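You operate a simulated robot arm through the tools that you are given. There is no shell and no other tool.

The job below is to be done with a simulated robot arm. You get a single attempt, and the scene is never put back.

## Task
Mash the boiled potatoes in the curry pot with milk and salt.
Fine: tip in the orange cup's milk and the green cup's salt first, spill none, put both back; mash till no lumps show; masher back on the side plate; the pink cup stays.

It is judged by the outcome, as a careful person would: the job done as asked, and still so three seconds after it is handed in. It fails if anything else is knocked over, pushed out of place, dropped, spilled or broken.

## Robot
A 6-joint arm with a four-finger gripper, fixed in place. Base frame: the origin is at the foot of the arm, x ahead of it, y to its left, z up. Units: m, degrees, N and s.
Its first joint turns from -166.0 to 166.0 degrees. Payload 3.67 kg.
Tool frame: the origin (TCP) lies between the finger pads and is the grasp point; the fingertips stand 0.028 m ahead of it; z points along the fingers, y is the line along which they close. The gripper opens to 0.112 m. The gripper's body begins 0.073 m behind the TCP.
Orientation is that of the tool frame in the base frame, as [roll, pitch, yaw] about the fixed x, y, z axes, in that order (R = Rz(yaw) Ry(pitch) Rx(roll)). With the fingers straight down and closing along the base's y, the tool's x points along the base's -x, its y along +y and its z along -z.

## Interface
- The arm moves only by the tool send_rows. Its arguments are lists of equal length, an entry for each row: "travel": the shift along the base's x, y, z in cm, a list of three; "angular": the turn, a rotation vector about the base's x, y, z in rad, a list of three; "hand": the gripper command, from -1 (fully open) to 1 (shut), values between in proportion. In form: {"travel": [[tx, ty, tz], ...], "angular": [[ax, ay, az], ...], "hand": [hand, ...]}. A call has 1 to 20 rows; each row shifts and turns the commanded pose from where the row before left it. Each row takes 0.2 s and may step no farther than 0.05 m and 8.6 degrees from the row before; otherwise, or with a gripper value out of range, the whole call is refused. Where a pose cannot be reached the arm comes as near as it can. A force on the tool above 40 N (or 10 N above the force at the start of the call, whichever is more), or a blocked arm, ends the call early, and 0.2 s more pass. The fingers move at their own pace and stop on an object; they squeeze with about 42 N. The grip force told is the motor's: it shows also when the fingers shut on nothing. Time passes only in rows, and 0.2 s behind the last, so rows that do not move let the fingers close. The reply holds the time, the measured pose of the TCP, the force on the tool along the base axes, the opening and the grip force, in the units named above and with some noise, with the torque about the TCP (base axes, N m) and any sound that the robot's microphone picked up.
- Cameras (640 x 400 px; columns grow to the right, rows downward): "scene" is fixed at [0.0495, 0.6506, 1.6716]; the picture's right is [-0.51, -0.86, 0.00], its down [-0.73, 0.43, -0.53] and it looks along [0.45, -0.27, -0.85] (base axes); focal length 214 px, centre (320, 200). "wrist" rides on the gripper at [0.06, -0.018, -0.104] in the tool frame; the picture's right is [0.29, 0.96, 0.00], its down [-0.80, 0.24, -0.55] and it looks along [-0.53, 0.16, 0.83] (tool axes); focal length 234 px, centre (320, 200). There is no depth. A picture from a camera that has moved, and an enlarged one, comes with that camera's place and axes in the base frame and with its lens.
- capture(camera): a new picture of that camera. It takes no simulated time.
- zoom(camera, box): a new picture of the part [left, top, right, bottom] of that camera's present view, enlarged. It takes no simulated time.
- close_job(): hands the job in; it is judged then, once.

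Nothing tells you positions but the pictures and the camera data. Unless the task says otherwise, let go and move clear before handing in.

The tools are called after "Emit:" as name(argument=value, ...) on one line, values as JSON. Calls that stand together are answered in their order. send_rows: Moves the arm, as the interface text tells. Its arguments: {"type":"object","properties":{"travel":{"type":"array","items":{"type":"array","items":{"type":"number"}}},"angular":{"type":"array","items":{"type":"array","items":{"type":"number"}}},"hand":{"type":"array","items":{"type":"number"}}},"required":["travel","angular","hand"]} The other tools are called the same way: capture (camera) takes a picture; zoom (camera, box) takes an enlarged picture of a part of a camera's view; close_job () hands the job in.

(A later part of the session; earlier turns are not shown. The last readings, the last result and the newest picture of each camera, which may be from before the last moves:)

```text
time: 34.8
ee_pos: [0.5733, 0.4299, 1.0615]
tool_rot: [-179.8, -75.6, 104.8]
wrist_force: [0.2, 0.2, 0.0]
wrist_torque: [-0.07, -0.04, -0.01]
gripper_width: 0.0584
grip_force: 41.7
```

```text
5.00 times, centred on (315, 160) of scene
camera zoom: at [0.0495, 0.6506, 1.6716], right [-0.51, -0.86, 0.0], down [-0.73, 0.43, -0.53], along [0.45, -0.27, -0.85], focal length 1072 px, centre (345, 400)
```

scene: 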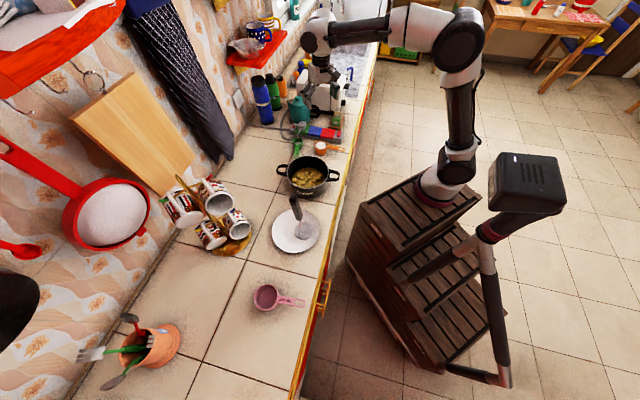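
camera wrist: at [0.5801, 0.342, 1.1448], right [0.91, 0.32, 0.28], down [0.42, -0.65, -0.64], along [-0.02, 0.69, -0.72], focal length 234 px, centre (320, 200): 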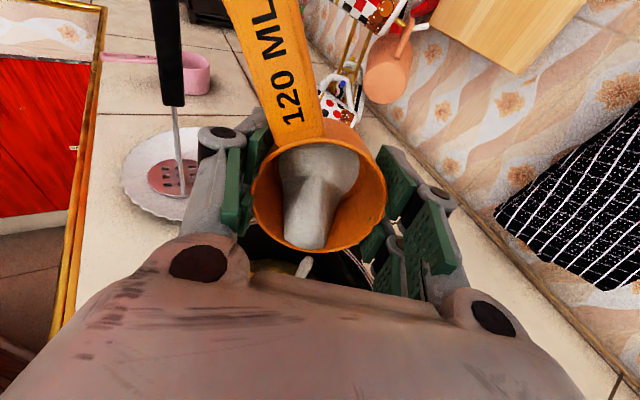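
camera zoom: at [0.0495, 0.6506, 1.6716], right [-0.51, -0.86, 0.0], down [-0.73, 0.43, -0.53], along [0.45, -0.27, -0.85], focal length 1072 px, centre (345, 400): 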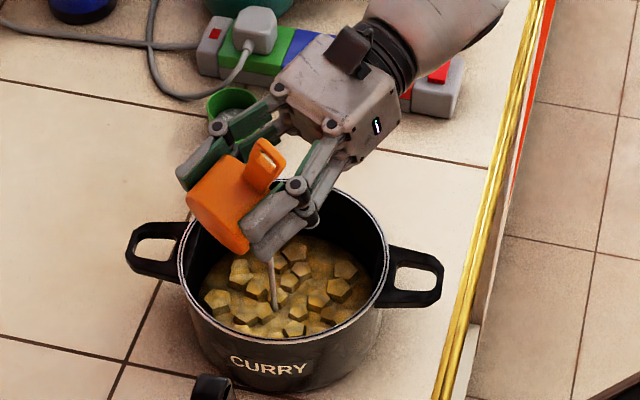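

The stream still falls near the middle of the pot. I'll tip on to about 115° while rising to z≈1.10 and hold there to drain.

Emit:
send_rows(travel=[[0, 0, 0.3], [0, 0, 0.3], [0, 0, 0.3], [0, 0, 0.3], [0, 0, 0.3], [0, 0, 0.3], [0, 0, 0.3], [0, 0, 0.3], [0, 0, 0.3], [0, 0, 0.3], [0, 0, 0.3], [0, 0, 0.3], [0, 0, 0.3], [0, 0, 0.3], [0, 0, 0], [0, 0, 0]], angular=[[0.0483, 0.0129, 0], [0.0483, 0.0129, 0], [0.0483, 0.0129, 0], [0.0483, 0.0129, 0], [0.0483, 0.0129, 0], [0.0483, 0.0129, 0], [0.0483, 0.0129, 0], [0.0483, 0.0129, 0], [0.0483, 0.0129, 0], [0.0483, 0.0129, 0], [0.0483, 0.0129, 0], [0.0483, 0.0129, 0], [0.0483, 0.0129, 0], [0.0483, 0.0129, 0], [0, 0, 0], [0, 0, 0]], hand=[0.3, 0.3, 0.3, 0.3, 0.3, 0.3, 0.3, 0.3, 0.3, 0.3, 0.3, 0.3, 0.3, 0.3, 0.3, 0.3])

Emit:
capture(camera="wrist")

Emit:
zoom(camera="scene", box=[270, 110, 370, 200])

```text
time: 38.2
ee_pos: [0.5745, 0.4295, 1.1035]
tool_rot: [-0.2, -64.1, -75.0]
wrist_force: [0.2, 0.7, -0.7]
wrist_torque: [0.0, -0.01, 0.02]
gripper_width: 0.0585
grip_force: 41.7
```

```text
taken
camera wrist: at [0.589, 0.3096, 1.1115], right [0.96, 0.13, 0.26], down [0.27, -0.08, -0.96], along [-0.1, 0.99, -0.11], focal length 234 px, centre (320, 200)
```

wrist: 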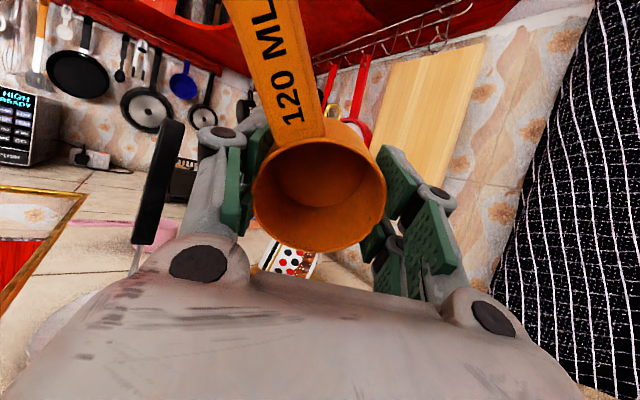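

```text
4.44 times, centred on (320, 155) of scene
camera zoom: at [0.0495, 0.6506, 1.6716], right [-0.51, -0.86, 0.0], down [-0.73, 0.43, -0.53], along [0.45, -0.27, -0.85], focal length 953 px, centre (320, 400)
```

zoom: 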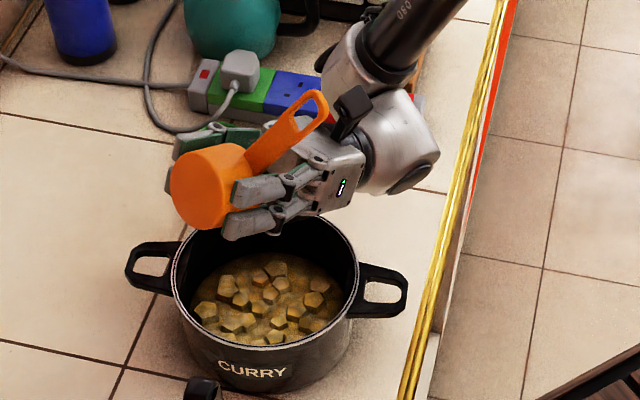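

The orange cup is empty and the milk is in the pot, none on the counter. I'll bring the cup upright over the pot and carry it back, correcting the handle turn of 15°.

Emit:
send_rows(travel=[[0, 0, 0], [0, 0, 0], [0, 0, 0], [0, 0, 0], [0, 0, 0], [0, 0, 0], [0, 0, 0], [0, 0, 0], [0, 0, 0], [0, 0, 0], [0, 0, 0], [0, 0, 0], [0, 0, 0], [0, 0, 0], [0, 0, 0]], angular=[[-0.13936, -0.03727, 0], [-0.13936, -0.03727, 0], [-0.13936, -0.03727, 0], [-0.13936, -0.03727, 0], [-0.13936, -0.03727, 0], [-0.13936, -0.03727, 0], [-0.13936, -0.03727, 0], [-0.13936, -0.03727, 0], [-0.13936, -0.03727, 0], [-0.13936, -0.03727, 0], [-0.13936, -0.03727, 0], [-0.13936, -0.03727, 0], [-0.13936, -0.03727, 0], [-0.13936, -0.03727, 0], [0, 0, 0]], hand=[0.3, 0.3, 0.3, 0.3, 0.3, 0.3, 0.3, 0.3, 0.3, 0.3, 0.3, 0.3, 0.3, 0.3, 0.3])

Emit:
capture(camera="wrist")

Emit:
zoom(camera="scene", box=[260, 100, 380, 200])

```text
time: 41.4
ee_pos: [0.575, 0.4304, 1.1047]
tool_rot: [179.9, -0.2, 105.0]
wrist_force: [0.3, 0.2, -0.9]
wrist_torque: [-0.02, -0.02, 0.0]
gripper_width: 0.0586
grip_force: 42.1
```

```text
taken
camera wrist: at [0.5427, 0.483, 1.2074], right [0.85, 0.53, 0.0], down [0.44, -0.71, 0.55], along [0.29, -0.47, -0.83], focal length 234 px, centre (320, 200)
```

wrist: 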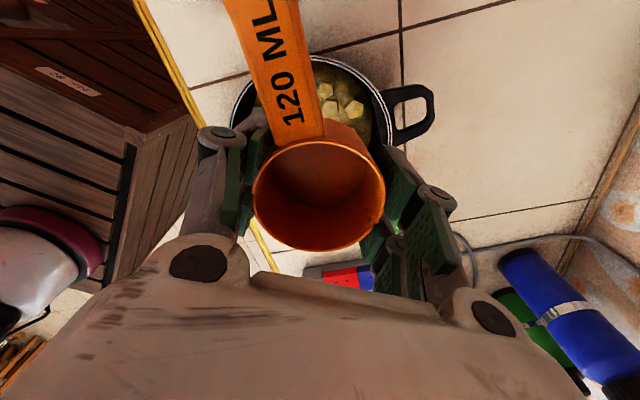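

```text
4.00 times, centred on (320, 150) of scene
camera zoom: at [0.0495, 0.6506, 1.6716], right [-0.51, -0.86, 0.0], down [-0.73, 0.43, -0.53], along [0.45, -0.27, -0.85], focal length 858 px, centre (320, 400)
```

zoom: 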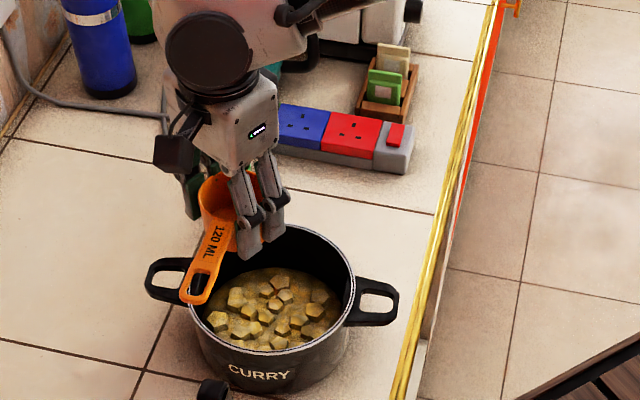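

The cup is upright and empty, the counter is clean. Now I carry it back to (0.731, 0.240), turning 90° so the handle ends where it was, then lower it.

Emit:
send_rows(travel=[[0.332, -0.408, 0], [0.776, -0.953, 0], [1.109, -1.361, 0], [1.109, -1.361, 0], [1.109, -1.361, 0], [1.109, -1.361, 0], [1.109, -1.361, 0], [1.109, -1.361, 0], [1.109, -1.361, 0], [1.109, -1.361, 0], [1.109, -1.361, 0], [1.109, -1.361, 0], [1.109, -1.361, 0], [1.109, -1.361, 0], [0.776, -0.953, 0], [0.332, -0.408, 0], [0, 0, 0]], angular=[[0, 0, 0.0337], [0, 0, 0.0785], [0, 0, 0.1122], [0, 0, 0.1122], [0, 0, 0.1122], [0, 0, 0.1122], [0, 0, 0.1122], [0, 0, 0.1122], [0, 0, 0.1122], [0, 0, 0.1122], [0, 0, 0.1122], [0, 0, 0.1122], [0, 0, 0.1122], [0, 0, 0.1122], [0, 0, 0.0785], [0, 0, 0.0337], [0, 0, 0]], hand=[0.3, 0.3, 0.3, 0.3, 0.3, 0.3, 0.3, 0.3, 0.3, 0.3, 0.3, 0.3, 0.3, 0.3, 0.3, 0.3, 0.3])

Emit:
send_rows(travel=[[0, 0, -1], [0, 0, -2], [0, 0, -2], [0, 0, -2], [0, 0, -2], [0, 0, -2], [0, 0, -2], [0, 0, -2], [0, 0, -2], [0, 0, -1.5], [0, 0, -0.7], [0, 0, 0]], angular=[[0, 0, 0], [0, 0, 0], [0, 0, 0], [0, 0, 0], [0, 0, 0], [0, 0, 0], [0, 0, 0], [0, 0, 0], [0, 0, 0], [0, 0, 0], [0, 0, 0], [0, 0, 0]], hand=[0.3, 0.3, 0.3, 0.3, 0.3, 0.3, 0.3, 0.3, 0.3, 0.3, 0.3, 0.3])

Emit:
zoom(camera="scene", box=[280, 110, 360, 170])

Emit:
capture(camera="wrist")

```text
time: 45.0
ee_pos: [0.729, 0.2395, 1.1032]
tool_rot: [179.8, -0.2, -165.0]
wrist_force: [-0.4, 0.4, -0.5]
wrist_torque: [0.03, 0.04, -0.05]
gripper_width: 0.0584
grip_force: 42.4
```

```text
time: 47.6
ee_pos: [0.7294, 0.2394, 0.912]
tool_rot: [179.9, -0.2, -164.9]
wrist_force: [-0.1, 0.6, -1.3]
wrist_torque: [0.01, -0.01, 0.01]
gripper_width: 0.0583
grip_force: 41.8
```

```text
6.67 times, centred on (320, 140) of scene
camera zoom: at [0.0495, 0.6506, 1.6716], right [-0.51, -0.86, 0.0], down [-0.73, 0.43, -0.53], along [0.45, -0.27, -0.85], focal length 1430 px, centre (320, 600)
```

zoom: 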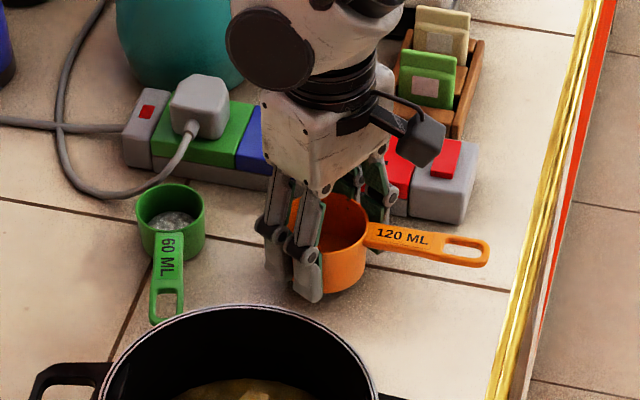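

```text
taken
camera wrist: at [0.6784, 0.2066, 1.0157], right [-0.53, 0.85, 0.0], down [0.71, 0.44, 0.55], along [0.47, 0.29, -0.83], focal length 234 px, centre (320, 200)
```

wrist: 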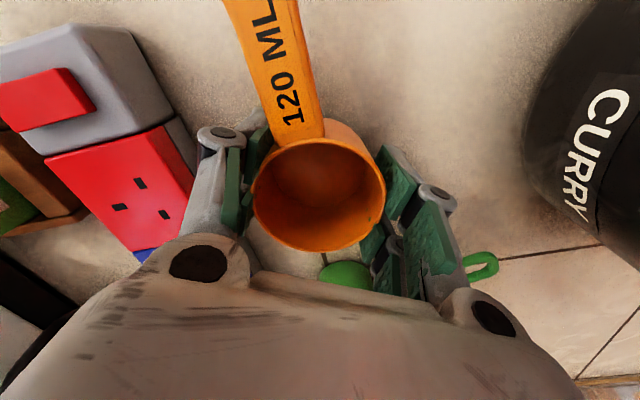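

The handle points as it did originally. I'll lower the last centimetre gently and watch the force.

Emit:
send_rows(travel=[[0, 0, -0.3], [0, 0, -0.3], [0, 0, -0.2], [0, 0, -0.1], [0, 0, 0]], angular=[[0, 0, 0], [0, 0, 0], [0, 0, 0], [0, 0, 0], [0, 0, 0]], hand=[0.3, 0.3, 0.3, 0.3, 0.3])

Emit:
send_rows(travel=[[0, 0, -0.1], [0, 0, 0]], angular=[[0, 0, 0], [0, 0, 0]], hand=[0.3, 0.3])

Emit:
zoom(camera="scene", box=[280, 110, 360, 170])

```text
time: 48.8
ee_pos: [0.7299, 0.2398, 0.9042]
tool_rot: [179.9, -0.2, -165.0]
wrist_force: [-1.0, 0.3, 2.1]
wrist_torque: [-0.02, -0.04, -0.04]
gripper_width: 0.0587
grip_force: 42.1
```

```text
time: 49.4
ee_pos: [0.7305, 0.24, 0.9028]
tool_rot: [180.0, 0.0, -165.0]
wrist_force: [-0.1, -0.2, 20.1]
wrist_torque: [-0.14, -0.02, 0.0]
gripper_width: 0.0586
grip_force: 41.9
```

```text
6.67 times, centred on (320, 140) of scene
camera zoom: at [0.0495, 0.6506, 1.6716], right [-0.51, -0.86, 0.0], down [-0.73, 0.43, -0.53], along [0.45, -0.27, -0.85], focal length 1430 px, centre (320, 600)
```

zoom: 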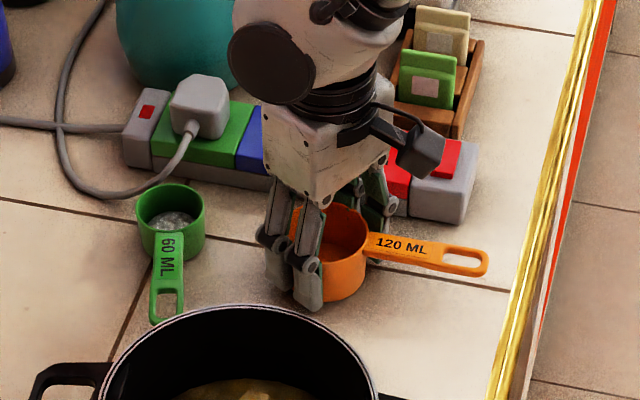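

The cup is seated on the counter. I'll relieve the pressure by a millimetre and open gently.

Emit:
send_rows(travel=[[0, 0, 0.1], [0, 0, 0], [0, 0, 0], [0, 0, 0], [0, 0, 0], [0, 0, 0], [0, 0, 0]], angular=[[0, 0, 0], [0, 0, 0], [0, 0, 0], [0, 0, 0], [0, 0, 0], [0, 0, 0], [0, 0, 0]], hand=[0.3, -0.05, -0.15, -0.25, -0.4, -0.6, -0.6])

Emit:
capture(camera="wrist")

```text
time: 51.0
ee_pos: [0.7303, 0.2391, 0.903]
tool_rot: [179.9, -0.2, -165.1]
wrist_force: [0.3, 0.6, 0.2]
wrist_torque: [0.03, -0.01, 0.04]
gripper_width: 0.0895
grip_force: 0.0
```

```text
taken
camera wrist: at [0.678, 0.2067, 1.0065], right [-0.53, 0.85, 0.0], down [0.71, 0.44, 0.55], along [0.47, 0.29, -0.83], focal length 234 px, centre (320, 200)
```

wrist: 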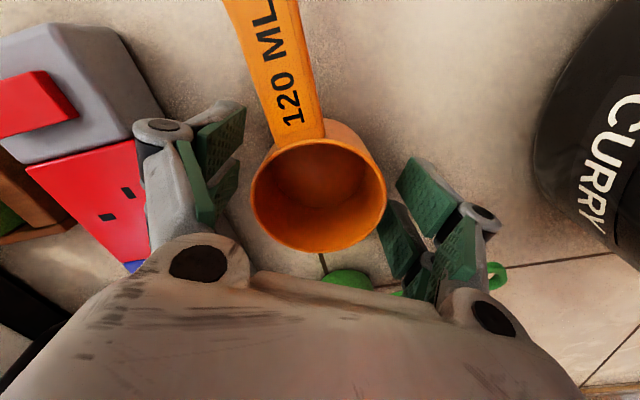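

The orange cup is released and standing. I'll rise clear and go over the green cup, aligning the fingers square to its handle.

Emit:
send_rows(travel=[[0, 0, 0.8], [0, 0, 1.5], [0, 0, 2.5], [0, 0, 2.5], [0, 0, 2.5], [0, 0, 2.6], [0, 0, 2.6], [1.165, 1.06, 0], [1.165, 1.06, 0], [1.165, 1.06, 0], [1.165, 1.06, 0], [1.165, 1.06, 0], [1.165, 1.06, 0], [1.165, 1.06, 0], [1.165, 1.06, 0], [0, 0, 0]], angular=[[0, 0, 0], [0, 0, 0], [0, 0, 0], [0, 0, 0], [0, 0, 0], [0, 0, 0], [0, 0, 0], [0, 0, -0.0982], [0, 0, -0.0982], [0, 0, -0.0982], [0, 0, -0.0982], [0, 0, -0.0982], [0, 0, -0.0982], [0, 0, -0.0982], [0, 0, -0.0982], [0, 0, 0]], hand=[-0.6, -0.6, -0.6, -0.6, -0.6, -0.6, -0.6, -0.6, -0.6, -0.6, -0.6, -0.6, -0.6, -0.6, -0.6, -0.6])

Emit:
capture(camera="wrist")

Emit:
zoom(camera="scene", box=[260, 80, 380, 200])

```text
time: 54.4
ee_pos: [0.8228, 0.3242, 1.0531]
tool_rot: [179.9, -0.2, 150.0]
wrist_force: [0.8, -0.5, -0.6]
wrist_torque: [0.0, -0.01, -0.01]
gripper_width: 0.0897
grip_force: 0.1
```

```text
taken
camera wrist: at [0.7641, 0.3386, 1.1567], right [0.23, 0.97, 0.0], down [0.81, -0.19, 0.55], along [0.54, -0.13, -0.83], focal length 234 px, centre (320, 200)
```

wrist: 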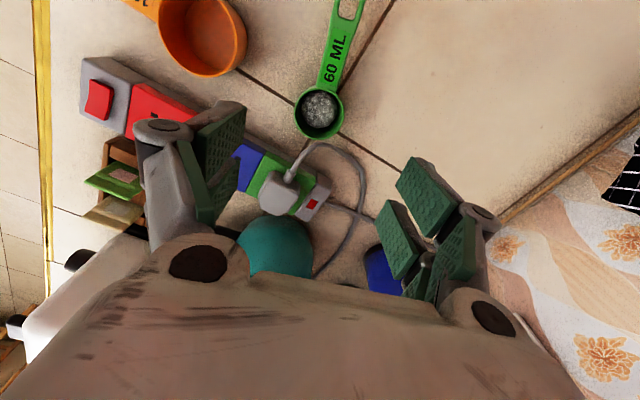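

```text
3.33 times, centred on (320, 140) of scene
camera zoom: at [0.0495, 0.6506, 1.6716], right [-0.51, -0.86, 0.0], down [-0.73, 0.43, -0.53], along [0.45, -0.27, -0.85], focal length 715 px, centre (320, 400)
```

zoom: 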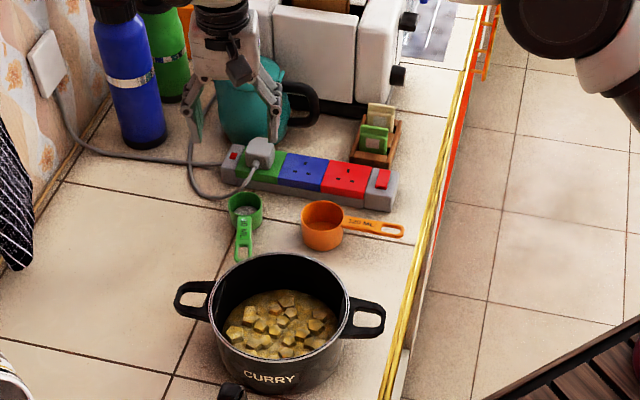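

Emit:
zoom(camera="wrist", box=[270, 60, 370, 150])

```text
4.44 times, centred on (320, 105) of wrist
camera zoom: at [0.7641, 0.3386, 1.1567], right [0.23, 0.97, 0.0], down [0.81, -0.19, 0.55], along [0.54, -0.13, -0.83], focal length 1041 px, centre (320, 622)
```

zoom: 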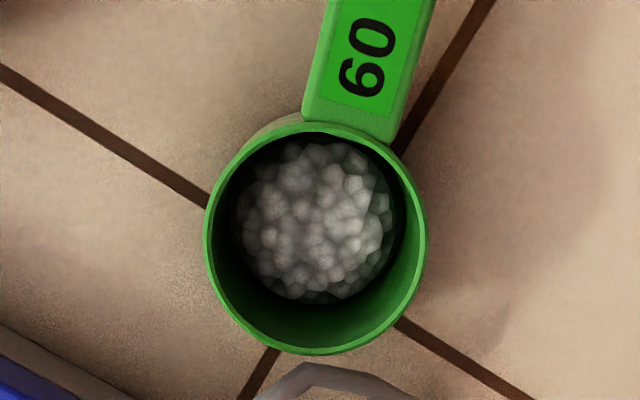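

The green cup's rim centre is at (0.824, 0.323) and its salt is a mound well below the rim. I'll descend around it slowly, with the fingers a bit narrower.

Emit:
send_rows(travel=[[0.05, -0.1, -2], [0, 0, -2], [0, 0, -2], [0, 0, -2], [0, 0, -2], [0, 0, -1.5], [0, 0, -1.5], [0, 0, 0]], angular=[[0, 0, 0], [0, 0, 0], [0, 0, 0], [0, 0, 0], [0, 0, 0], [0, 0, 0], [0, 0, 0], [0, 0, 0]], hand=[-0.4, -0.4, -0.4, -0.4, -0.4, -0.4, -0.4, -0.4])

Emit:
capture(camera="wrist")

Emit:
zoom(camera="scene", box=[260, 90, 350, 160])

```text
time: 56.2
ee_pos: [0.8237, 0.3223, 0.9225]
tool_rot: [179.8, -0.2, 149.9]
wrist_force: [0.9, 0.1, 0.5]
wrist_torque: [-0.03, 0.03, -0.01]
gripper_width: 0.0785
grip_force: 0.1
```

```text
taken
camera wrist: at [0.7644, 0.3372, 1.0265], right [0.23, 0.97, 0.0], down [0.81, -0.19, 0.55], along [0.54, -0.13, -0.83], focal length 234 px, centre (320, 200)
```

wrist: 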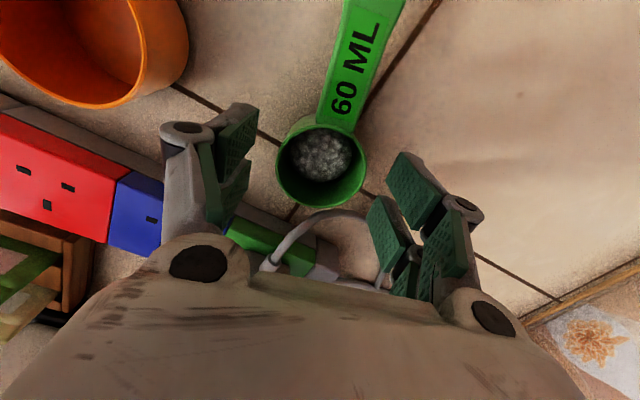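

```text
5.71 times, centred on (305, 125) of scene
camera zoom: at [0.0495, 0.6506, 1.6716], right [-0.51, -0.86, 0.0], down [-0.73, 0.43, -0.53], along [0.45, -0.27, -0.85], focal length 1226 px, centre (406, 629)
```

zoom: 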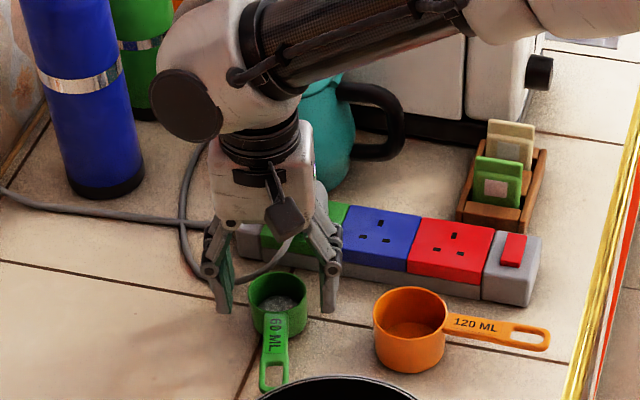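

The cup is centred between the fingers. Descending the last 2.4 cm and then closing gradually.

Emit:
send_rows(travel=[[-0.1, 0, -0.8], [0, 0, -0.8], [0, 0, -0.5], [0, 0, -0.3], [0, 0, 0]], angular=[[0, 0, 0], [0, 0, 0], [0, 0, 0], [0, 0, 0], [0, 0, 0]], hand=[-0.4, -0.4, -0.4, -0.4, -0.4])

Emit:
capture(camera="wrist")

```text
time: 57.4
ee_pos: [0.8227, 0.3233, 0.899]
tool_rot: [179.8, -0.2, 150.0]
wrist_force: [0.5, -0.8, 0.6]
wrist_torque: [-0.03, 0.0, 0.04]
gripper_width: 0.0782
grip_force: 0.0
```

```text
taken
camera wrist: at [0.7634, 0.3374, 1.0026], right [0.23, 0.97, 0.0], down [0.81, -0.19, 0.55], along [0.54, -0.13, -0.83], focal length 234 px, centre (320, 200)
```

wrist: 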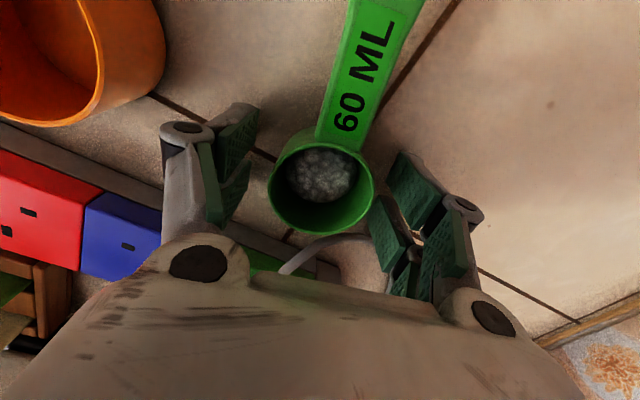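

Emit:
send_rows(travel=[[0, 0, 0], [0, 0, 0], [0, 0, 0], [0, 0, 0], [0, 0, 0], [0, 0, 0], [0, 0, 0], [0, 0, 0], [0, 0, 0]], angular=[[0, 0, 0], [0, 0, 0], [0, 0, 0], [0, 0, 0], [0, 0, 0], [0, 0, 0], [0, 0, 0], [0, 0, 0], [0, 0, 0]], hand=[-0.25, -0.15, -0.08, -0.02, 0.04, 0.1, 0.2, 0.3, 0.4])

Emit:
capture(camera="wrist")

Emit:
zoom(camera="scene", box=[260, 90, 350, 160])

```text
time: 59.4
ee_pos: [0.822, 0.3224, 0.9]
tool_rot: [180.0, -0.3, 150.0]
wrist_force: [0.7, -0.1, 2.0]
wrist_torque: [0.02, 0.01, 0.02]
gripper_width: 0.0477
grip_force: 42.0
```

```text
taken
camera wrist: at [0.7634, 0.3374, 1.0028], right [0.23, 0.97, 0.0], down [0.81, -0.19, 0.55], along [0.54, -0.12, -0.83], focal length 234 px, centre (320, 200)
```

wrist: 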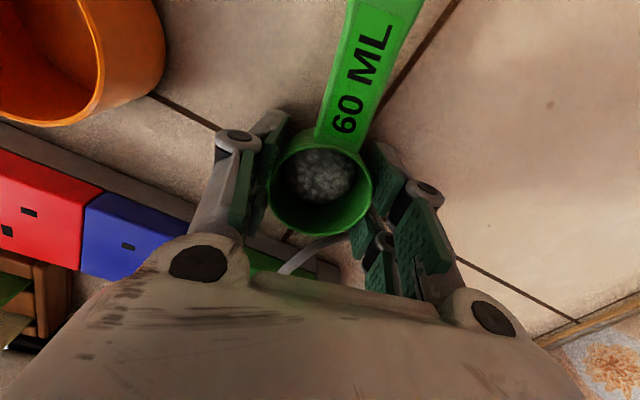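

```text
5.71 times, centred on (305, 125) of scene
camera zoom: at [0.0495, 0.6506, 1.6716], right [-0.51, -0.86, 0.0], down [-0.73, 0.43, -0.53], along [0.45, -0.27, -0.85], focal length 1226 px, centre (406, 629)
```

zoom: 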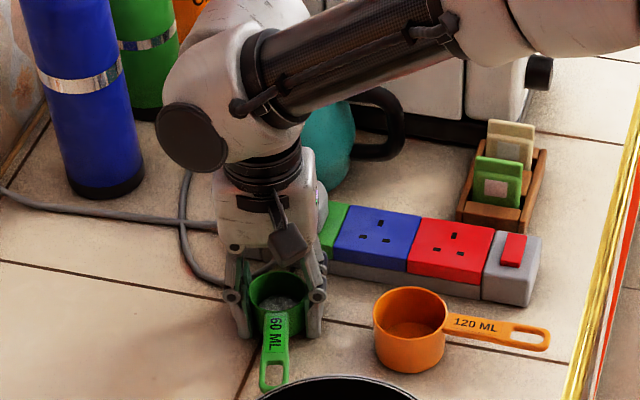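

The green cup is gripped without turning. I'll lift it slowly and check, then carry it level to the pot.

Emit:
send_rows(travel=[[0, 0, 0.3], [0, 0, 0.7], [0, 0, 1.2], [0, 0, 1.5], [0, 0, 1.5], [0, 0, 1.5], [0, 0, 1.5], [0, 0, 1.5], [0, 0, 1.5], [0, 0, 1.5], [0, 0, 1.5], [0, 0, 1.5], [0, 0, 1.5], [0, 0, 1.2], [0, 0, 0.7], [0, 0, 0.4], [0, 0, 0]], angular=[[0, 0, 0], [0, 0, 0], [0, 0, 0], [0, 0, 0], [0, 0, 0], [0, 0, 0], [0, 0, 0], [0, 0, 0], [0, 0, 0], [0, 0, 0], [0, 0, 0], [0, 0, 0], [0, 0, 0], [0, 0, 0], [0, 0, 0], [0, 0, 0], [0, 0, 0]], hand=[0.5, 0.5, 0.5, 0.5, 0.5, 0.5, 0.5, 0.5, 0.5, 0.5, 0.5, 0.5, 0.5, 0.5, 0.5, 0.5, 0.5])

Emit:
capture(camera="wrist")

```text
time: 63.0
ee_pos: [0.8236, 0.3226, 1.0943]
tool_rot: [179.9, -0.2, 150.0]
wrist_force: [0.5, 0.3, -0.3]
wrist_torque: [0.01, -0.01, -0.02]
gripper_width: 0.048
grip_force: 42.2
```

```text
taken
camera wrist: at [0.7639, 0.3379, 1.1974], right [0.23, 0.97, 0.0], down [0.81, -0.19, 0.55], along [0.54, -0.13, -0.83], focal length 234 px, centre (320, 200)
```

wrist: 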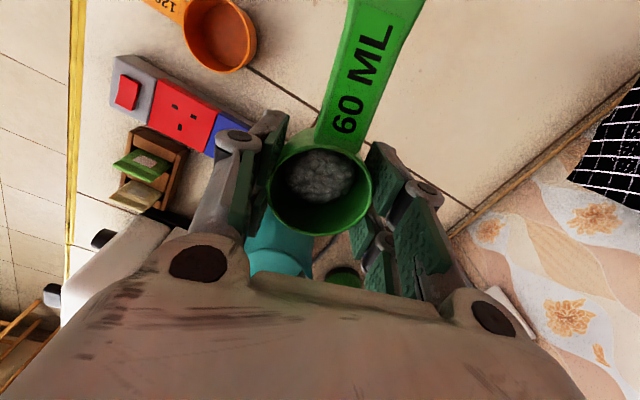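

The salt cup is up and level. Now the smooth traverse to the pot with a 45° turn.

Emit:
send_rows(travel=[[-0.523, 0.201, 0], [-1.22, 0.47, 0], [-1.743, 0.671, 0], [-1.743, 0.671, 0], [-1.743, 0.671, 0], [-1.743, 0.671, 0], [-1.743, 0.671, 0], [-1.743, 0.671, 0], [-1.743, 0.671, 0], [-1.743, 0.671, 0], [-1.743, 0.671, 0], [-1.743, 0.671, 0], [-1.743, 0.671, 0], [-1.743, 0.671, 0], [-1.22, 0.47, 0], [-0.523, 0.201, 0], [0, 0, 0]], angular=[[0, 0, -0.0168], [0, 0, -0.0393], [0, 0, -0.0561], [0, 0, -0.0561], [0, 0, -0.0561], [0, 0, -0.0561], [0, 0, -0.0561], [0, 0, -0.0561], [0, 0, -0.0561], [0, 0, -0.0561], [0, 0, -0.0561], [0, 0, -0.0561], [0, 0, -0.0561], [0, 0, -0.0561], [0, 0, -0.0393], [0, 0, -0.0168], [0, 0, 0]], hand=[0.5, 0.5, 0.5, 0.5, 0.5, 0.5, 0.5, 0.5, 0.5, 0.5, 0.5, 0.5, 0.5, 0.5, 0.5, 0.5, 0.5])

Emit:
send_rows(travel=[[0, 0, -0.4], [0, 0, -0.9], [0, 0, -1.2], [0, 0, -1.2], [0, 0, -0.9], [0, 0, -0.4], [0, 0, 0]], angular=[[0, 0, 0], [0, 0, 0], [0, 0, 0], [0, 0, 0], [0, 0, 0], [0, 0, 0], [0, 0, 0]], hand=[0.5, 0.5, 0.5, 0.5, 0.5, 0.5, 0.5])

Emit:
capture(camera="wrist")

Emit:
zoom(camera="scene", box=[260, 100, 380, 200])

```text
time: 66.6
ee_pos: [0.5779, 0.417, 1.0931]
tool_rot: [179.8, -0.2, 105.0]
wrist_force: [-0.5, -0.6, -0.7]
wrist_torque: [-0.01, -0.02, 0.01]
gripper_width: 0.0479
grip_force: 41.9
```

```text
time: 68.2
ee_pos: [0.5791, 0.4161, 1.0437]
tool_rot: [179.9, -0.2, 105.0]
wrist_force: [-0.4, -0.8, 0.1]
wrist_torque: [-0.01, 0.0, -0.02]
gripper_width: 0.0482
grip_force: 41.5
```

```text
taken
camera wrist: at [0.5475, 0.4702, 1.1469], right [0.85, 0.53, 0.0], down [0.44, -0.71, 0.55], along [0.29, -0.47, -0.83], focal length 234 px, centre (320, 200)
```

wrist: 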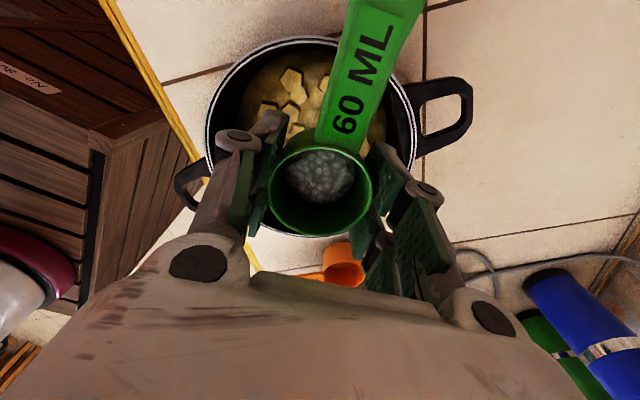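

```text
4.00 times, centred on (320, 150) of scene
camera zoom: at [0.0495, 0.6506, 1.6716], right [-0.51, -0.86, 0.0], down [-0.73, 0.43, -0.53], along [0.45, -0.27, -0.85], focal length 858 px, centre (320, 400)
```

zoom: 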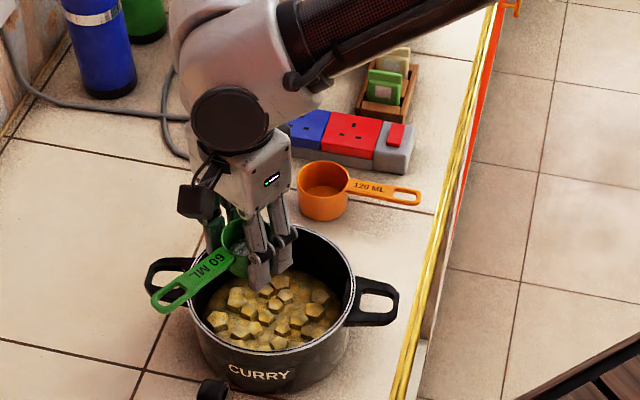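

The green cup is over the pot. I'll tip it slowly, in stages.

Emit:
send_rows(travel=[[0, 0, 0], [0, 0, 0], [0, 0, 0], [0, 0, 0], [0, 0, 0], [0, 0, 0], [0, 0, 0], [0, 0, 0], [0, 0, 0], [0, 0, 0], [0, 0, 0], [0, 0, 0], [0, 0, 0], [0, 0, 0]], angular=[[0.0483, 0.0129, 0], [0.0483, 0.0129, 0], [0.0483, 0.0129, 0], [0.0483, 0.0129, 0], [0.0483, 0.0129, 0], [0.0483, 0.0129, 0], [0.0483, 0.0129, 0], [0.0483, 0.0129, 0], [0.0483, 0.0129, 0], [0.0483, 0.0129, 0], [0.0483, 0.0129, 0], [0.0483, 0.0129, 0], [0.0483, 0.0129, 0], [0.0483, 0.0129, 0]], hand=[0.5, 0.5, 0.5, 0.5, 0.5, 0.5, 0.5, 0.5, 0.5, 0.5, 0.5, 0.5, 0.5, 0.5])

Emit:
capture(camera="wrist")

Emit:
send_rows(travel=[[0, 0, 0], [0, 0, 0], [0, 0, 0], [0, 0, 0], [0, 0, 0], [0, 0, 0.2], [0, 0, 0.2], [0, 0, 0.3], [0, 0, 0.3], [0, 0, 0.3]], angular=[[0.0483, 0.0129, 0], [0.0483, 0.0129, 0], [0.0483, 0.0129, 0], [0.0483, 0.0129, 0], [0.0483, 0.0129, 0], [0.0483, 0.0129, 0], [0.0483, 0.0129, 0], [0.0483, 0.0129, 0], [0.0483, 0.0129, 0], [0.0483, 0.0129, 0]], hand=[0.5, 0.5, 0.5, 0.5, 0.5, 0.5, 0.5, 0.5, 0.5, 0.5])

Emit:
capture(camera="wrist")

Emit:
zoom(camera="scene", box=[270, 110, 370, 200])

```text
time: 71.2
ee_pos: [0.5793, 0.4169, 1.0439]
tool_rot: [179.9, -40.4, 105.0]
wrist_force: [-0.6, 0.3, -1.0]
wrist_torque: [0.0, -0.04, 0.0]
gripper_width: 0.0481
grip_force: 42.0
```

```text
taken
camera wrist: at [0.5679, 0.3918, 1.1615], right [0.87, 0.46, 0.19], down [0.48, -0.87, -0.09], along [0.12, 0.17, -0.98], focal length 234 px, centre (320, 200)
```

wrist: 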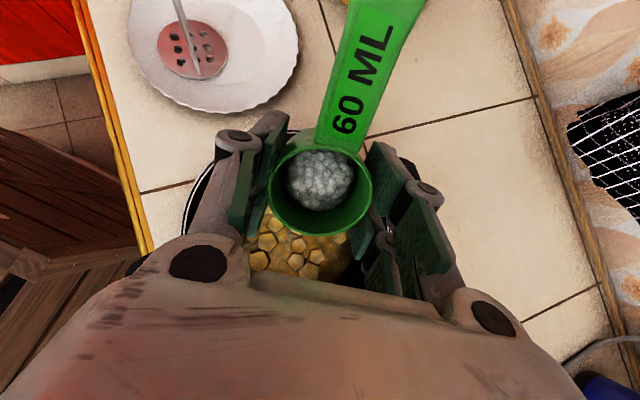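

```text
time: 73.4
ee_pos: [0.5793, 0.418, 1.0561]
tool_rot: [179.7, -69.1, 105.2]
wrist_force: [0.5, 1.1, -1.4]
wrist_torque: [-0.03, -0.02, 0.01]
gripper_width: 0.048
grip_force: 42.4
```

```text
taken
camera wrist: at [0.5822, 0.3397, 1.1492], right [0.9, 0.35, 0.27], down [0.44, -0.71, -0.55], along [0.0, 0.61, -0.79], focal length 234 px, centre (320, 200)
```

wrist: 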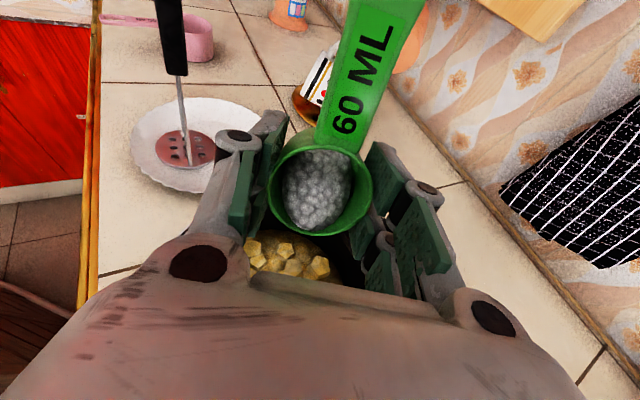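

```text
4.44 times, centred on (320, 155) of scene
camera zoom: at [0.0495, 0.6506, 1.6716], right [-0.51, -0.86, 0.0], down [-0.73, 0.43, -0.53], along [0.45, -0.27, -0.85], focal length 953 px, centre (320, 400)
```

zoom: 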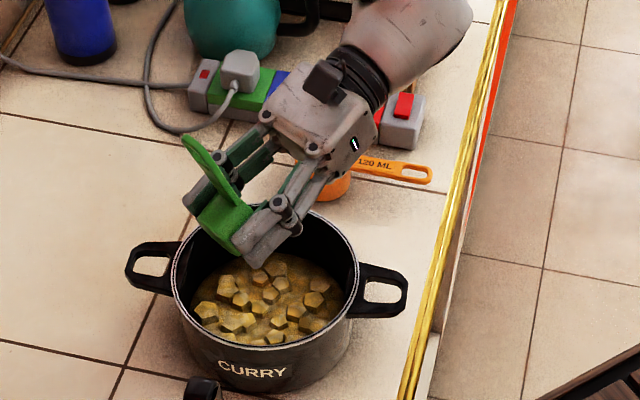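

The salt has slid up to the lip but not yet fallen. I'll keep tipping slowly.

Emit:
send_rows(travel=[[0, 0, 0.2], [0, 0, 0.2], [0, 0, 0.2], [0, 0, 0.2], [0, 0, 0.2], [0, 0, 0.2], [0, 0, 0.2], [0, 0, 0.2]], angular=[[0.0386, 0.0104, 0], [0.0386, 0.0104, 0], [0.0386, 0.0104, 0], [0.0386, 0.0104, 0], [0.0386, 0.0104, 0], [0.0386, 0.0104, 0], [0.0386, 0.0104, 0], [0.0386, 0.0104, 0]], hand=[0.5, 0.5, 0.5, 0.5, 0.5, 0.5, 0.5, 0.5])

Emit:
capture(camera="wrist")

Emit:
zoom(camera="scene", box=[270, 110, 370, 200])

```text
time: 75.2
ee_pos: [0.5798, 0.4166, 1.0722]
tool_rot: [-179.7, -87.3, 104.6]
wrist_force: [-0.2, 0.6, -1.0]
wrist_torque: [0.0, 0.0, -0.02]
gripper_width: 0.0479
grip_force: 42.1
```

```text
taken
camera wrist: at [0.5891, 0.3148, 1.1366], right [0.92, 0.26, 0.29], down [0.38, -0.51, -0.77], along [-0.05, 0.82, -0.57], focal length 234 px, centre (320, 200)
```

wrist: 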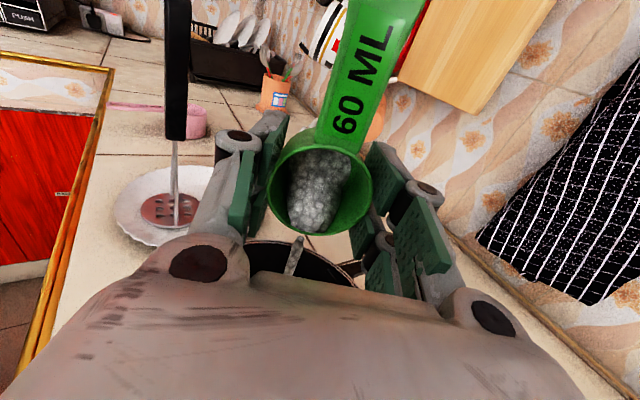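

```text
4.44 times, centred on (320, 155) of scene
camera zoom: at [0.0495, 0.6506, 1.6716], right [-0.51, -0.86, 0.0], down [-0.73, 0.43, -0.53], along [0.45, -0.27, -0.85], focal length 953 px, centre (320, 400)
```

zoom: 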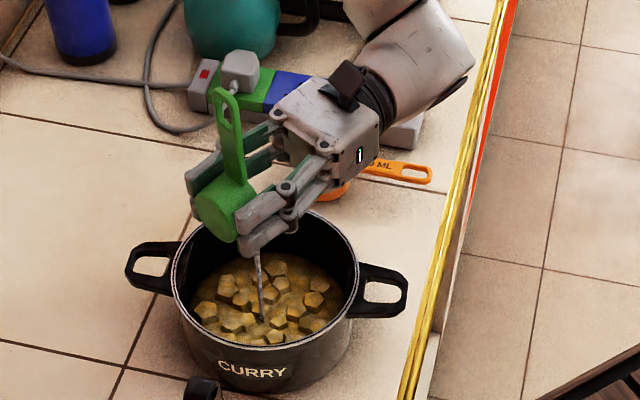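

Salt is streaming into the middle of the pot. Continuing to about 117° and holding to empty it.

Emit:
send_rows(travel=[[0, 0, 0.2], [0, 0, 0.2], [0, 0, 0.2], [0, 0, 0.2], [0, 0, 0.3], [0, 0, 0.3], [0, 0, 0.3], [0, 0, 0.3], [0, 0, 0.3], [0, 0, 0.3], [0, 0, 0.3], [0, 0, 0.3], [0, 0, 0], [0, 0, 0], [0, 0, 0]], angular=[[0.0386, 0.0104, 0], [0.0386, 0.0104, 0], [0.0386, 0.0104, 0], [0.0386, 0.0104, 0], [0.0386, 0.0104, 0], [0.0386, 0.0104, 0], [0.0386, 0.0104, 0], [0.0386, 0.0104, 0], [0.0386, 0.0104, 0], [0.0386, 0.0104, 0], [0.0386, 0.0104, 0], [0.0386, 0.0104, 0], [0, 0, 0], [0, 0, 0], [0, 0, 0]], hand=[0.5, 0.5, 0.5, 0.5, 0.5, 0.5, 0.5, 0.5, 0.5, 0.5, 0.5, 0.5, 0.5, 0.5, 0.5])

Emit:
capture(camera="wrist")

Emit:
zoom(camera="scene", box=[270, 110, 370, 200])

```text
time: 78.4
ee_pos: [0.58, 0.4167, 1.1048]
tool_rot: [-0.4, -65.2, -74.9]
wrist_force: [-0.3, -0.8, -0.5]
wrist_torque: [0.03, 0.01, 0.03]
gripper_width: 0.048
grip_force: 42.2
```

```text
taken
camera wrist: at [0.5941, 0.297, 1.1152], right [0.96, 0.13, 0.26], down [0.27, -0.1, -0.96], along [-0.1, 0.99, -0.13], focal length 234 px, centre (320, 200)
```

wrist: 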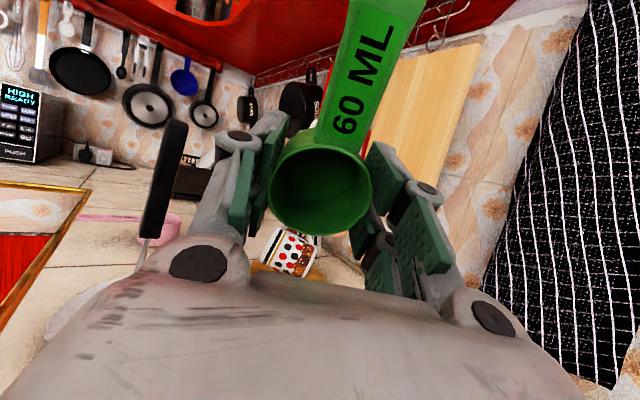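

```text
4.44 times, centred on (320, 155) of scene
camera zoom: at [0.0495, 0.6506, 1.6716], right [-0.51, -0.86, 0.0], down [-0.73, 0.43, -0.53], along [0.45, -0.27, -0.85], focal length 953 px, centre (320, 400)
```

zoom: 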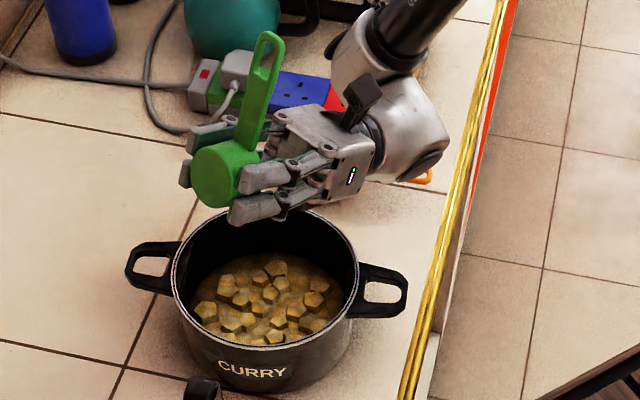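

The green cup looks empty; I'll zoom to be sure before turning it upright.

Emit:
zoom(camera="wrist", box=[250, 120, 390, 250])

Emit:
send_rows(travel=[[0, 0, 0], [0, 0, 0], [0, 0, 0], [0, 0, 0], [0, 0, 0], [0, 0, 0], [0, 0, 0], [0, 0, 0], [0, 0, 0], [0, 0, 0], [0, 0, 0], [0, 0, 0], [0, 0, 0], [0, 0, 0], [0, 0, 0]], angular=[[-0.13794, -0.03697, 0], [-0.13794, -0.03697, 0], [-0.13794, -0.03697, 0], [-0.13794, -0.03697, 0], [-0.13794, -0.03697, 0], [-0.13794, -0.03697, 0], [-0.13794, -0.03697, 0], [-0.13794, -0.03697, 0], [-0.13794, -0.03697, 0], [-0.13794, -0.03697, 0], [-0.13794, -0.03697, 0], [-0.13794, -0.03697, 0], [-0.13794, -0.03697, 0], [-0.13794, -0.03697, 0], [0, 0, 0]], hand=[0.5, 0.5, 0.5, 0.5, 0.5, 0.5, 0.5, 0.5, 0.5, 0.5, 0.5, 0.5, 0.5, 0.5, 0.5])

Emit:
capture(camera="wrist")

Emit:
zoom(camera="scene", box=[260, 100, 380, 200])

```text
3.08 times, centred on (320, 185) of wrist
camera zoom: at [0.5941, 0.297, 1.1152], right [0.96, 0.13, 0.26], down [0.27, -0.1, -0.96], along [-0.1, 0.99, -0.13], focal length 720 px, centre (320, 246)
```

zoom: 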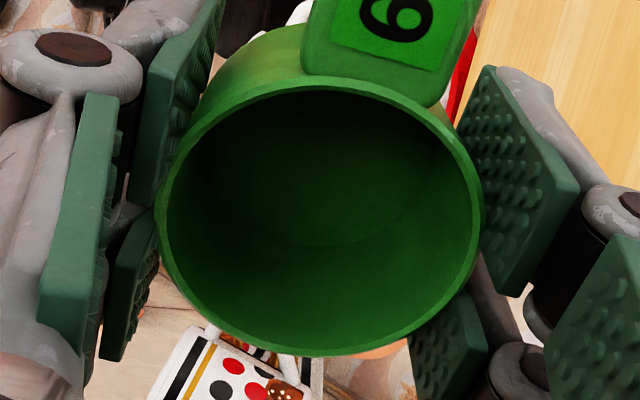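

```text
time: 81.6
ee_pos: [0.579, 0.4165, 1.1061]
tool_rot: [179.8, -0.2, 104.8]
wrist_force: [-0.2, -0.4, 0.6]
wrist_torque: [-0.01, -0.03, 0.02]
gripper_width: 0.0477
grip_force: 41.4
```

```text
taken
camera wrist: at [0.5475, 0.47, 1.2085], right [0.85, 0.52, 0.0], down [0.44, -0.71, 0.55], along [0.29, -0.47, -0.83], focal length 234 px, centre (320, 200)
```

wrist: 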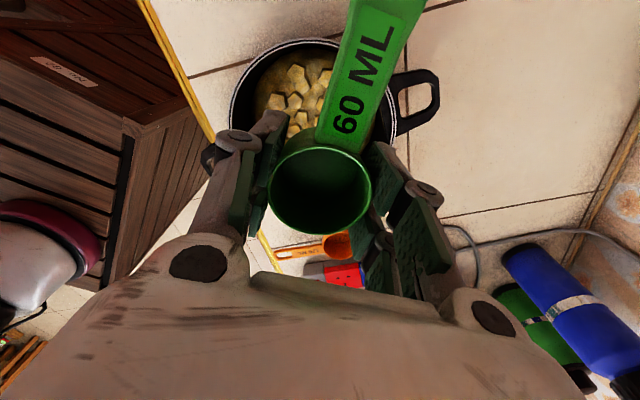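

```text
4.00 times, centred on (320, 150) of scene
camera zoom: at [0.0495, 0.6506, 1.6716], right [-0.51, -0.86, 0.0], down [-0.73, 0.43, -0.53], along [0.45, -0.27, -0.85], focal length 858 px, centre (320, 400)
```

zoom: 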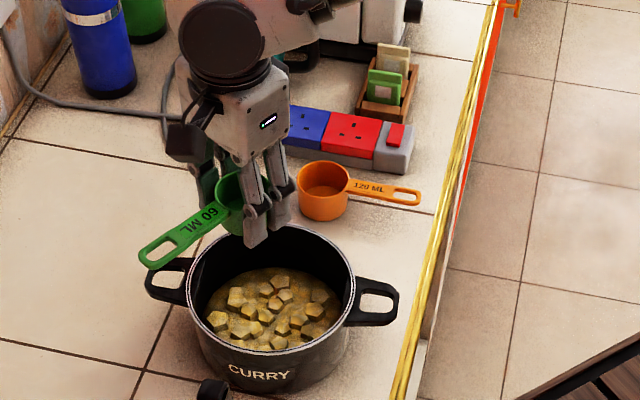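

Empty and clean. Carrying the green cup back along the same path to (0.824, 0.324).

Emit:
send_rows(travel=[[0.523, -0.201, 0], [1.22, -0.47, 0], [1.743, -0.671, 0], [1.743, -0.671, 0], [1.743, -0.671, 0], [1.743, -0.671, 0], [1.743, -0.671, 0], [1.743, -0.671, 0], [1.743, -0.671, 0], [1.743, -0.671, 0], [1.743, -0.671, 0], [1.743, -0.671, 0], [1.743, -0.671, 0], [1.743, -0.671, 0], [1.22, -0.47, 0], [0.523, -0.201, 0], [0, 0, 0]], angular=[[0, 0, 0.0168], [0, 0, 0.0393], [0, 0, 0.0561], [0, 0, 0.0561], [0, 0, 0.0561], [0, 0, 0.0561], [0, 0, 0.0561], [0, 0, 0.0561], [0, 0, 0.0561], [0, 0, 0.0561], [0, 0, 0.0561], [0, 0, 0.0561], [0, 0, 0.0561], [0, 0, 0.0561], [0, 0, 0.0393], [0, 0, 0.0168], [0, 0, 0]], hand=[0.5, 0.5, 0.5, 0.5, 0.5, 0.5, 0.5, 0.5, 0.5, 0.5, 0.5, 0.5, 0.5, 0.5, 0.5, 0.5, 0.5])

Emit:
send_rows(travel=[[0, 0, -1], [0, 0, -2], [0, 0, -2], [0, 0, -2], [0, 0, -2], [0, 0, -2], [0, 0, -2], [0, 0, -2], [0, 0, -2], [0, 0, -1.5], [0, 0, -1.0], [0, 0, -0.4], [0, 0, 0]], angular=[[0, 0, 0], [0, 0, 0], [0, 0, 0], [0, 0, 0], [0, 0, 0], [0, 0, 0], [0, 0, 0], [0, 0, 0], [0, 0, 0], [0, 0, 0], [0, 0, 0], [0, 0, 0], [0, 0, 0]], hand=[0.5, 0.5, 0.5, 0.5, 0.5, 0.5, 0.5, 0.5, 0.5, 0.5, 0.5, 0.5, 0.5])

Emit:
send_rows(travel=[[0, 0, -0.2], [0, 0, -0.1], [0, 0, -0.1], [0, 0, 0]], angular=[[0, 0, 0], [0, 0, 0], [0, 0, 0], [0, 0, 0]], hand=[0.5, 0.5, 0.5, 0.5])

Emit:
zoom(camera="scene", box=[260, 90, 350, 160])

```text
time: 85.2
ee_pos: [0.8222, 0.3221, 1.1053]
tool_rot: [179.8, -0.3, 149.9]
wrist_force: [-0.8, 0.7, 0.0]
wrist_torque: [0.04, -0.01, -0.01]
gripper_width: 0.0477
grip_force: 42.0
```

```text
time: 88.0
ee_pos: [0.8226, 0.3235, 0.9056]
tool_rot: [179.8, -0.3, 149.9]
wrist_force: [0.2, 0.4, 0.3]
wrist_torque: [0.0, -0.03, -0.02]
gripper_width: 0.0476
grip_force: 42.0
```

```text
time: 89.0
ee_pos: [0.8234, 0.323, 0.9027]
tool_rot: [179.8, -0.4, 149.9]
wrist_force: [-0.3, -0.8, 0.1]
wrist_torque: [-0.01, 0.0, 0.0]
gripper_width: 0.0477
grip_force: 41.7
```

```text
5.71 times, centred on (305, 125) of scene
camera zoom: at [0.0495, 0.6506, 1.6716], right [-0.51, -0.86, 0.0], down [-0.73, 0.43, -0.53], along [0.45, -0.27, -0.85], focal length 1226 px, centre (406, 629)
```

zoom: 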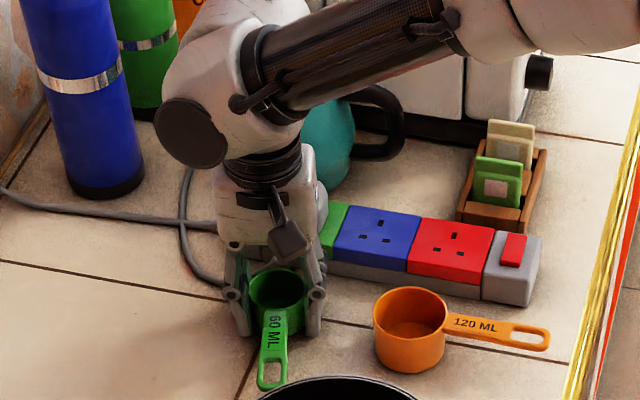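

Nearly down with no contact force yet; I'll go on in millimetre steps until it touches.

Emit:
send_rows(travel=[[0, 0, -0.1], [0, 0, -0.1], [0, 0, 0]], angular=[[0, 0, 0], [0, 0, 0], [0, 0, 0]], hand=[0.5, 0.5, 0.5])

Emit:
send_rows(travel=[[0, 0, -0.05], [0, 0, 0]], angular=[[0, 0, 0], [0, 0, 0]], hand=[0.5, 0.5])

```text
time: 89.8
ee_pos: [0.8219, 0.3227, 0.9003]
tool_rot: [179.9, -0.3, 149.8]
wrist_force: [0.1, 0.3, -0.3]
wrist_torque: [-0.04, -0.01, 0.01]
gripper_width: 0.0477
grip_force: 42.3
```

```text
time: 90.4
ee_pos: [0.8238, 0.323, 0.8994]
tool_rot: [179.9, -0.1, 150.0]
wrist_force: [0.6, -0.4, 2.4]
wrist_torque: [-0.09, -0.05, -0.01]
gripper_width: 0.0477
grip_force: 42.2
```

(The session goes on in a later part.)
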